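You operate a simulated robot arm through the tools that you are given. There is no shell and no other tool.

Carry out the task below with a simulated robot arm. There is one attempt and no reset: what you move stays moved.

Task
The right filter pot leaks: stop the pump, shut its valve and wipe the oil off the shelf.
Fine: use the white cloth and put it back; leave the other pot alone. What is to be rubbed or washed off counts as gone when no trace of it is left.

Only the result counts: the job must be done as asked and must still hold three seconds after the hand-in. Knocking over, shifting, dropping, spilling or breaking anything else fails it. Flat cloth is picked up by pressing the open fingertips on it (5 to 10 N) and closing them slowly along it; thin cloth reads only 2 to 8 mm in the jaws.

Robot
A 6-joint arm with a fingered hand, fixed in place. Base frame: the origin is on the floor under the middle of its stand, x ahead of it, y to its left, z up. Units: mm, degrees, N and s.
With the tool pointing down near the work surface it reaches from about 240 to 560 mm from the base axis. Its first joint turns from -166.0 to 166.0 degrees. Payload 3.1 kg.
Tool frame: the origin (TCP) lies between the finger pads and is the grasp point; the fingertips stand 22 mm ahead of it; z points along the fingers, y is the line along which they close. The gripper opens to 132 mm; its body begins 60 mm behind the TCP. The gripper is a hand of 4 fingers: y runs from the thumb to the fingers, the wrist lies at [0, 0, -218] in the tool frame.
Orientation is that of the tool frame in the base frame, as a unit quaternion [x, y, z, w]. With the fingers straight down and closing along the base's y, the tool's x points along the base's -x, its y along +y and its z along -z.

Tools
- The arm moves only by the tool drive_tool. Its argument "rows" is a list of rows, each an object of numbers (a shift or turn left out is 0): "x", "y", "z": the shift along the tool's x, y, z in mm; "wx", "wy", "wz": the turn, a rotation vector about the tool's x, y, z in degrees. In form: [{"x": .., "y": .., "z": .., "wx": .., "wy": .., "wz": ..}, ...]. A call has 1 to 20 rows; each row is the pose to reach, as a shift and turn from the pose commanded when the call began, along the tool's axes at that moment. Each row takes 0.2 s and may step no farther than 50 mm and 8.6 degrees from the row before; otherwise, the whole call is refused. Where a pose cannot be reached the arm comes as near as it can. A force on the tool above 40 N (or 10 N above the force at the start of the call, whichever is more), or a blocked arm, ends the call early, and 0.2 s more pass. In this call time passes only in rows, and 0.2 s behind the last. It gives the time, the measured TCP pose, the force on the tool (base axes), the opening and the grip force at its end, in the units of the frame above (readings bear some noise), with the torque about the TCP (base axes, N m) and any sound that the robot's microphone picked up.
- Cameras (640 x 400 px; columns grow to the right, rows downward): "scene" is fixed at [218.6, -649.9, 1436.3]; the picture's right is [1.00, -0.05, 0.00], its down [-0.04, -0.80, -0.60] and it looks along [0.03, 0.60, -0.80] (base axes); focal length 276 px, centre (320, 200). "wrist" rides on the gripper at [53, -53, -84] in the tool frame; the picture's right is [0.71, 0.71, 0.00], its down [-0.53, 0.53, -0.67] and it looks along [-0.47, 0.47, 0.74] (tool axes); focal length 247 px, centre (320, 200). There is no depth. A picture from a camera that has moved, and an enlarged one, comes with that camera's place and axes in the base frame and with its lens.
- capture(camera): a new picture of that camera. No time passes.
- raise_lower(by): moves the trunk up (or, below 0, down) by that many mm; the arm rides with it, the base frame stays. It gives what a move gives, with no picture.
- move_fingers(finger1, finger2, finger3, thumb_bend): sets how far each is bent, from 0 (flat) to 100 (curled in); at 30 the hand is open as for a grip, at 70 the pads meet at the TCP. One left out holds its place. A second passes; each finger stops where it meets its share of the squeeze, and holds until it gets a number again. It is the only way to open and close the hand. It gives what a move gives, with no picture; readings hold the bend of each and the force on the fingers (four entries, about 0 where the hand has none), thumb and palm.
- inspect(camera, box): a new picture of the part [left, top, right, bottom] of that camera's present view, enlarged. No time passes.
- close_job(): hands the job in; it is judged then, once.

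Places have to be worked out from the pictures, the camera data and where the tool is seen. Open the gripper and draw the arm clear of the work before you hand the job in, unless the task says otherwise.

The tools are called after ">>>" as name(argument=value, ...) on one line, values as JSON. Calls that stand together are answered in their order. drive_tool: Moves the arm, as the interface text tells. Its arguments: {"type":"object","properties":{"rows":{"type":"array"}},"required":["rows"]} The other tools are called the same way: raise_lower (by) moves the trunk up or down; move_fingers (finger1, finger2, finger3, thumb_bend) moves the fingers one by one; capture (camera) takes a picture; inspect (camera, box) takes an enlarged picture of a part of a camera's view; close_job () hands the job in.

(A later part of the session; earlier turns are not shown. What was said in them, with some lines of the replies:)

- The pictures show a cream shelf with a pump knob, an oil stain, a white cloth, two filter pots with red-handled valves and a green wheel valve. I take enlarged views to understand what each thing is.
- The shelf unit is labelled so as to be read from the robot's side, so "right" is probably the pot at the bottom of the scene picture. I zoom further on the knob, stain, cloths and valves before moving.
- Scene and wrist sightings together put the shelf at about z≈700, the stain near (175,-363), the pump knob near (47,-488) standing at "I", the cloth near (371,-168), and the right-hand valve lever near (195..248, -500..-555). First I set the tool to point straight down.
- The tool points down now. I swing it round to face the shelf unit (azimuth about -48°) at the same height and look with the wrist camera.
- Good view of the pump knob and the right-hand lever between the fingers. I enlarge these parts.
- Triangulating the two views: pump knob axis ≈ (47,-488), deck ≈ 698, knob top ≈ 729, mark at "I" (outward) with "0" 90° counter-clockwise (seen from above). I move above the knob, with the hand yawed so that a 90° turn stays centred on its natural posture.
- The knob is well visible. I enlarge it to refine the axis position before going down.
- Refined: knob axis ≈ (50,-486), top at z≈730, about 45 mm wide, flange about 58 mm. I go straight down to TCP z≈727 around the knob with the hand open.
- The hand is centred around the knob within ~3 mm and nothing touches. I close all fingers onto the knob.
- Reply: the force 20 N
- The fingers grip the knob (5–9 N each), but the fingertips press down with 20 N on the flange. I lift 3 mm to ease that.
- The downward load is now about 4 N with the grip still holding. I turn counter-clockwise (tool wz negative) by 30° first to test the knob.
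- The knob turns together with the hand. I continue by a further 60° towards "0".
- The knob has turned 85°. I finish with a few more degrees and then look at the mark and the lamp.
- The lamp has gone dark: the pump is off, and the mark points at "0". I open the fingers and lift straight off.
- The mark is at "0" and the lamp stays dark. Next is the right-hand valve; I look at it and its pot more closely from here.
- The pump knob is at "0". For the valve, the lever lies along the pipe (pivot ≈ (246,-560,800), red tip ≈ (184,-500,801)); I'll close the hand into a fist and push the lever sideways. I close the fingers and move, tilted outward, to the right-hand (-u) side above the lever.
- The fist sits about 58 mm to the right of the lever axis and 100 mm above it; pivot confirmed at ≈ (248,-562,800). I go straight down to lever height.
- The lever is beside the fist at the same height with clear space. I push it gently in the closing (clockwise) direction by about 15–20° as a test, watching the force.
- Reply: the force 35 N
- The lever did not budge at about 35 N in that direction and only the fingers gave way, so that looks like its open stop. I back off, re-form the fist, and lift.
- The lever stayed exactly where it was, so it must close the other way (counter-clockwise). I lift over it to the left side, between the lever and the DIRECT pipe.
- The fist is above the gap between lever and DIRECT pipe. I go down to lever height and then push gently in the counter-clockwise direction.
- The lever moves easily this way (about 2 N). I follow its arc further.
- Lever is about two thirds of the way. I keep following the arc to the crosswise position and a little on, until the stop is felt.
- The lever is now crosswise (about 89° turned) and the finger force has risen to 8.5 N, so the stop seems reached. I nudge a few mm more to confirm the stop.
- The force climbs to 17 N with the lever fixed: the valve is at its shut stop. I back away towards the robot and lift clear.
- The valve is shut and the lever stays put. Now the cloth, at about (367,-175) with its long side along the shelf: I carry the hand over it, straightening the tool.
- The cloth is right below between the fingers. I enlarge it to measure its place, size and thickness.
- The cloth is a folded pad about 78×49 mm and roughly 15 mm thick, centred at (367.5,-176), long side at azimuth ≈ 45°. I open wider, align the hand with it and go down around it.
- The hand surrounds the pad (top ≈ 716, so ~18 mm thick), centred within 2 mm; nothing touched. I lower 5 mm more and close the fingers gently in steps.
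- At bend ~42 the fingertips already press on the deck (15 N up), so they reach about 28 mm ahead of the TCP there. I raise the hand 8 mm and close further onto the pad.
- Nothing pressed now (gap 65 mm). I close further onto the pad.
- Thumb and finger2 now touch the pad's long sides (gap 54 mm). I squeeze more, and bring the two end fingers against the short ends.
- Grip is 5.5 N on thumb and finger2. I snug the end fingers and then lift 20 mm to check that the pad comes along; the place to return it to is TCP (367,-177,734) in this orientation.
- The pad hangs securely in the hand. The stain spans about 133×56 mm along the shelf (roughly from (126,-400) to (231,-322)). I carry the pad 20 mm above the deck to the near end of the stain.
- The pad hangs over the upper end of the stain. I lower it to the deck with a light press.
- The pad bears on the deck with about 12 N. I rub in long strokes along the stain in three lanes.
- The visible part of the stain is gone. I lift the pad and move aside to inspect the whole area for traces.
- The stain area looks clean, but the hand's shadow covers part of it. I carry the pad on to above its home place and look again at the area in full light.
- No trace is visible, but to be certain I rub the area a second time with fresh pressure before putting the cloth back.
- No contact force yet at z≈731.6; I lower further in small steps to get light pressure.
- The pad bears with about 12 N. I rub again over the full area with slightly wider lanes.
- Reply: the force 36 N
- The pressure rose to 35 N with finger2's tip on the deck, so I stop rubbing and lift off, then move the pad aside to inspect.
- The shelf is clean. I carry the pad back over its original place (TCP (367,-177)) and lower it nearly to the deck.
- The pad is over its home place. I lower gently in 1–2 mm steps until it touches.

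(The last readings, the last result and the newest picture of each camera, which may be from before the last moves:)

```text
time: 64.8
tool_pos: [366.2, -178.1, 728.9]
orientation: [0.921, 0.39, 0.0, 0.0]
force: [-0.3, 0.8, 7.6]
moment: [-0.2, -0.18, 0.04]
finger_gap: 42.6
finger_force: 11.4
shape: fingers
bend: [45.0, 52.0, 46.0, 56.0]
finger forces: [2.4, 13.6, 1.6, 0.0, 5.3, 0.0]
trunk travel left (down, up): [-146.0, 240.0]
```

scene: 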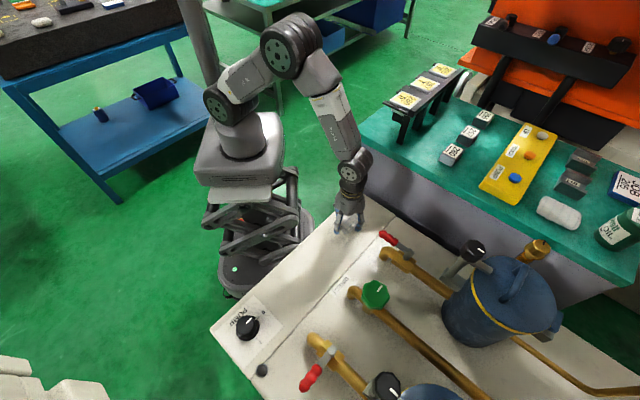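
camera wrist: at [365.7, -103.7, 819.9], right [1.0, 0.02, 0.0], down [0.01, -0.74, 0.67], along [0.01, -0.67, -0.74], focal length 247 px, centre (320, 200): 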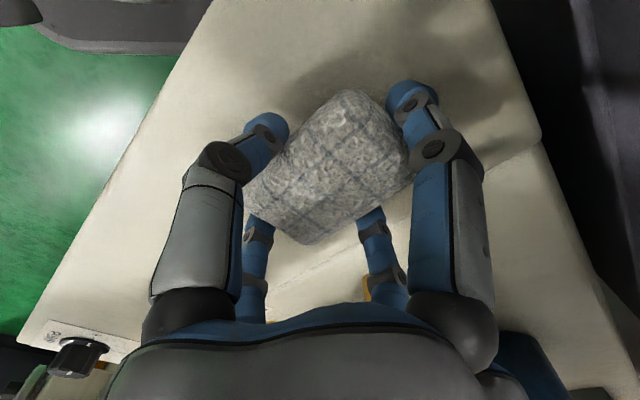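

The pad is on the deck (finger2's tip touches too). I ease up 1 mm and open the fingers evenly.

>>> drive_tool(rows=[{"z": -1}])

>>> move_fingers(finger1=40, finger2=49, finger3=40, thumb_bend=52)

>>> move_fingers(finger1=30, finger2=38, finger3=30, thumb_bend=40)

>>> capture(camera="wrist")

```text
time: 65.2
tool_pos: [366.7, -176.7, 728.3]
orientation: [0.92, 0.391, 0.0, 0.0]
force: [1.0, 0.4, 3.6]
moment: [-0.08, -0.12, 0.06]
finger_gap: 42.5
finger_force: 8.3
shape: fingers
bend: [45.0, 52.0, 46.0, 56.0]
finger forces: [2.4, 8.7, 1.6, 0.1, 4.8, 0.1]
trunk travel left (down, up): [-146.0, 240.0]
```

```text
time: 66.2
tool_pos: [365.4, -177.0, 728.8]
orientation: [0.921, 0.39, 0.0, -0.001]
force: [0.4, 0.0, -0.1]
moment: [-0.01, 0.02, 0.04]
finger_gap: 51.6
finger_force: 0.0
shape: fingers
bend: [40.0, 49.0, 40.0, 52.0]
finger forces: [0.1, 0.0, 0.0, 0.1, 0.1, 0.0]
trunk travel left (down, up): [-146.0, 240.0]
```

```text
time: 67.2
tool_pos: [365.7, -177.0, 729.1]
orientation: [0.921, 0.391, -0.001, 0.0]
force: [0.1, -0.2, 0.3]
moment: [0.0, -0.01, 0.0]
finger_gap: 76.7
finger_force: 0.0
shape: fingers
bend: [30.0, 38.0, 30.0, 40.0]
finger forces: [0.0, 0.0, 0.0, 0.0, 0.0, 0.0]
trunk travel left (down, up): [-146.0, 240.0]
```

```text
taken
camera wrist: at [365.3, -103.1, 812.3], right [1.0, 0.02, 0.0], down [0.01, -0.74, 0.67], along [0.01, -0.67, -0.74], focal length 247 px, centre (320, 200)
```

wrist: 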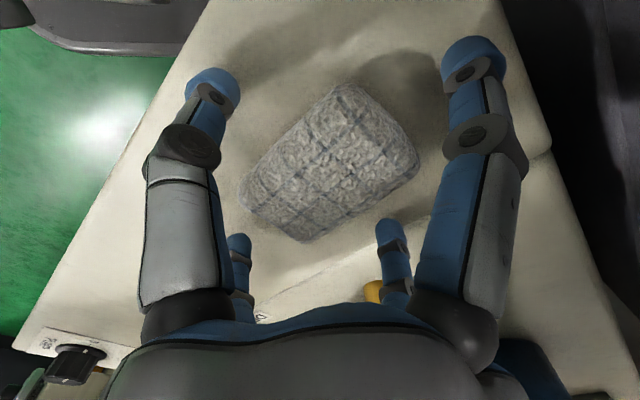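

The cloth lies free at its old place. I open a little wider and lift straight up.

>>> move_fingers(finger1=24, finger2=27, finger3=24, thumb_bend=27)

>>> drive_tool(rows=[{"z": -15}, {"z": -40}, {"z": -80}, {"z": -120}, {"z": -160}])

>>> capture(camera="wrist")

>>> inspect(camera="scene", box=[260, 180, 400, 310])

```text
time: 68.2
tool_pos: [365.5, -178.2, 729.5]
orientation: [0.92, 0.391, -0.001, -0.001]
force: [0.2, -0.4, -0.5]
moment: [-0.01, -0.02, -0.02]
finger_gap: 94.0
finger_force: 0.0
shape: fingers
bend: [24.0, 27.0, 24.0, 27.0]
finger forces: [0.0, 0.1, 0.0, 0.1, 0.0, 0.1]
trunk travel left (down, up): [-146.0, 240.0]
```

```text
time: 69.4
tool_pos: [365.7, -177.4, 891.4]
orientation: [0.921, 0.391, 0.0, -0.001]
force: [-0.1, 1.0, 1.1]
moment: [0.0, -0.01, -0.02]
finger_gap: 94.1
finger_force: 0.0
shape: fingers
bend: [24.0, 27.0, 24.0, 27.0]
finger forces: [0.0, 0.1, 0.0, 0.1, 0.0, 0.0]
trunk travel left (down, up): [-146.0, 240.0]
```

```text
taken
camera wrist: at [365.3, -103.7, 973.5], right [1.0, 0.02, 0.0], down [0.01, -0.74, 0.67], along [0.01, -0.67, -0.74], focal length 247 px, centre (320, 200)
```

wrist: 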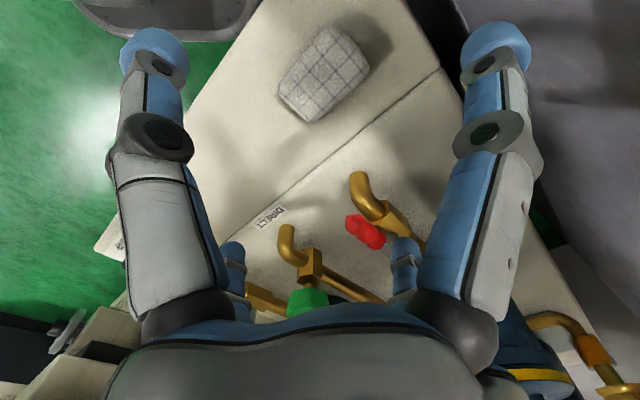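

```text
3.08 times, centred on (330, 245) of scene
camera zoom: at [218.6, -649.9, 1436.3], right [1.0, -0.05, 0.0], down [-0.04, -0.8, -0.6], along [0.03, 0.6, -0.8], focal length 848 px, centre (289, 62)
```

zoom: 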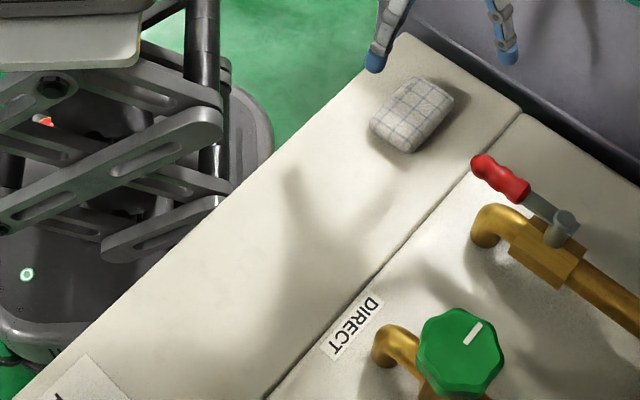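

The cloth is back within 2–3 mm of its original place and the stain area is clean. I withdraw the arm to near its starting pose.

>>> drive_tool(rows=[{"x": 6, "y": -36, "z": -18.3, "wz": -7.3}, {"x": 12, "y": -72, "z": -36.7, "wz": -14.7}, {"x": 18.5, "y": -108, "z": -55, "wz": -22}, {"x": 24.7, "y": -144, "z": -73.3, "wz": -29.3}, {"x": 30.8, "y": -180, "z": -91.7, "wz": -36.7}, {"x": 37, "y": -216, "z": -110, "wz": -44}])

>>> capture(camera="scene")

>>> inspect(camera="scene", box=[240, 220, 360, 330])

>>> inspect(camera="scene", box=[200, 280, 420, 400])

>>> capture(camera="wrist")

```text
time: 70.8
tool_pos: [235.8, 0.5, 1002.3]
orientation: [0.707, 0.707, 0.0, -0.001]
force: [0.5, 0.9, -0.8]
moment: [-0.02, -0.04, 0.02]
finger_gap: 94.4
finger_force: 0.1
shape: fingers
bend: [24.0, 27.0, 24.0, 27.0]
finger forces: [0.0, 0.0, 0.0, 0.1, 0.0, 0.0]
trunk travel left (down, up): [-146.0, 240.0]
```

```text
taken
```

scene: 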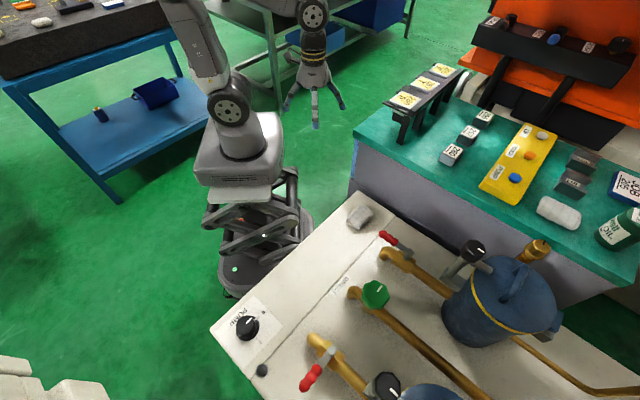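

```text
3.64 times, centred on (300, 275) of scene
camera zoom: at [218.6, -649.9, 1436.3], right [1.0, -0.05, 0.0], down [-0.04, -0.8, -0.6], along [0.03, 0.6, -0.8], focal length 1003 px, centre (393, -73)
```

zoom: 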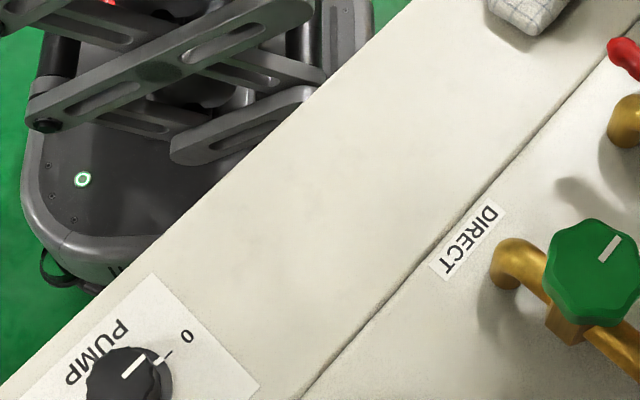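

```text
2.91 times, centred on (310, 340) of scene
camera zoom: at [218.6, -649.9, 1436.3], right [1.0, -0.05, 0.0], down [-0.04, -0.8, -0.6], along [0.03, 0.6, -0.8], focal length 802 px, centre (349, -207)
```

zoom: 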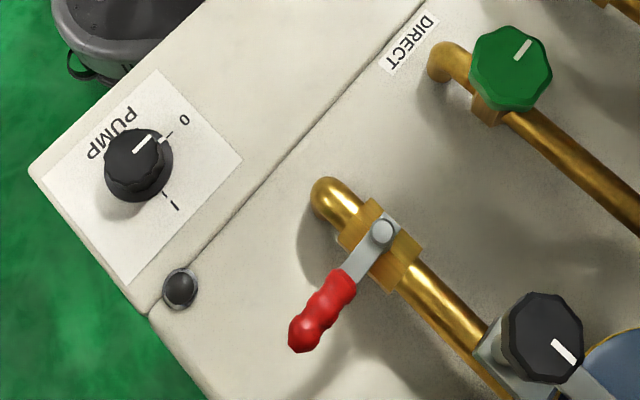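

```text
taken
camera wrist: at [182.7, 51.1, 1085.7], right [0.71, 0.71, 0.0], down [0.53, -0.53, 0.67], along [0.47, -0.47, -0.75], focal length 247 px, centre (320, 200)
```

wrist: 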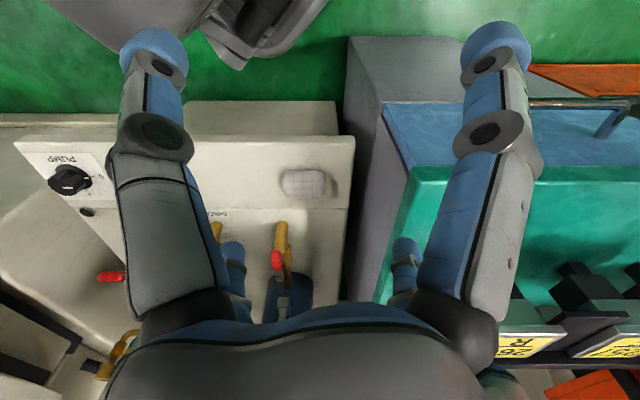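

All parts look done: pump at "0" with lamp dark, lever crosswise, cloth home. I take one very close look at the wiped area for faint residue before handing in.

>>> inspect(camera="scene", box=[270, 255, 330, 300])

>>> inspect(camera="scene", box=[335, 185, 385, 235])

>>> inspect(camera="scene", box=[360, 210, 460, 310])

```text
8.89 times, centred on (300, 278) of scene
camera zoom: at [218.6, -649.9, 1436.3], right [1.0, -0.05, 0.0], down [-0.04, -0.8, -0.6], along [0.03, 0.6, -0.8], focal length 2451 px, centre (498, -489)
```

zoom: 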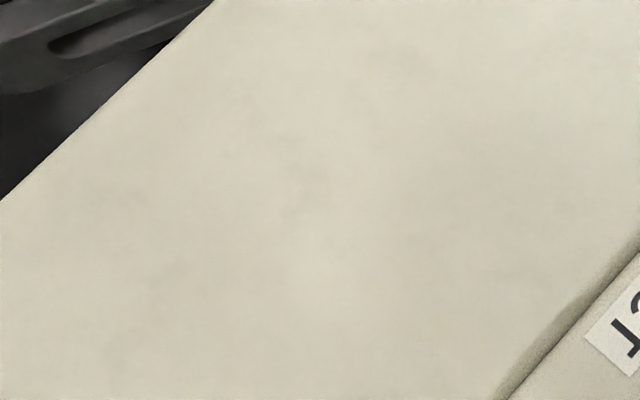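

```text
8.00 times, centred on (360, 210) of scene
camera zoom: at [218.6, -649.9, 1436.3], right [1.0, -0.05, 0.0], down [-0.04, -0.8, -0.6], along [0.03, 0.6, -0.8], focal length 2206 px, centre (0, 120)
```

zoom: 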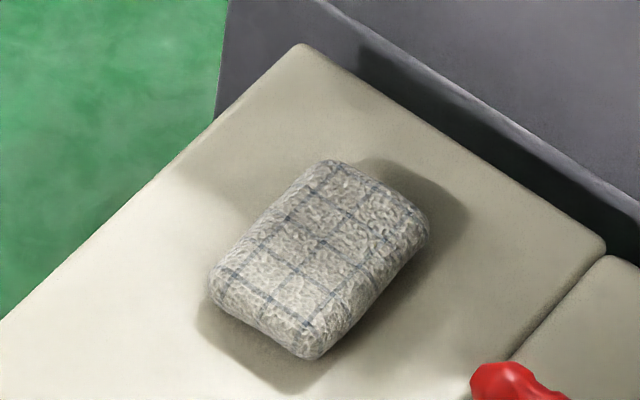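

```text
4.00 times, centred on (410, 260) of scene
camera zoom: at [218.6, -649.9, 1436.3], right [1.0, -0.05, 0.0], down [-0.04, -0.8, -0.6], along [0.03, 0.6, -0.8], focal length 1103 px, centre (-40, -40)
```

zoom: 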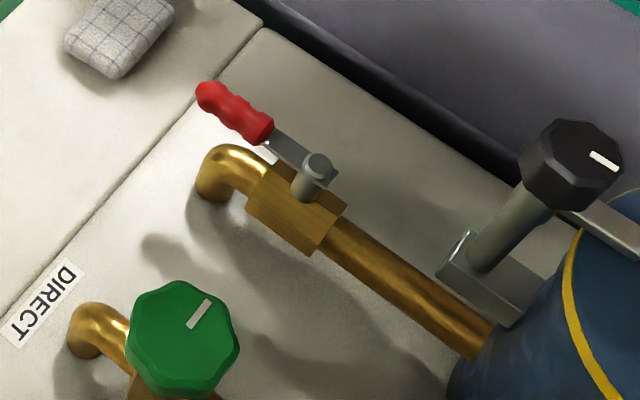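

The shelf shows only its plain texture, the cloth lies at its place, the left pot's lever is untouched, the hand is open and clear. I hand the job in.

>>> close_job()

```text
The job is handed in.
```

The job is handed in; I haven't seen the verdict, but my last pictures showed every part done.

- **Pump:** the knob is turned from I to 0, and its green lamp went dark and stayed dark.
- **Valve:** the right pot's red lever is turned crosswise to the pipe, up against its stop. It only closes counter-clockwise. I first pushed it clockwise with about 35 N and it did not move.
- **Right pot:** I took "right" as seen from the robot, since the PUMP and DIRECT labels read from that side.
- **Oil:** I wiped the stain twice with the white cloth. No trace showed in the enlarged pictures afterwards.
- **Cloth:** it is back within about 2–3 mm of where it lay.
- **Everything else:** the left pot and its lever look unchanged, and I saw nothing knocked or shifted. The hand is open and the arm is clear of the shelf.
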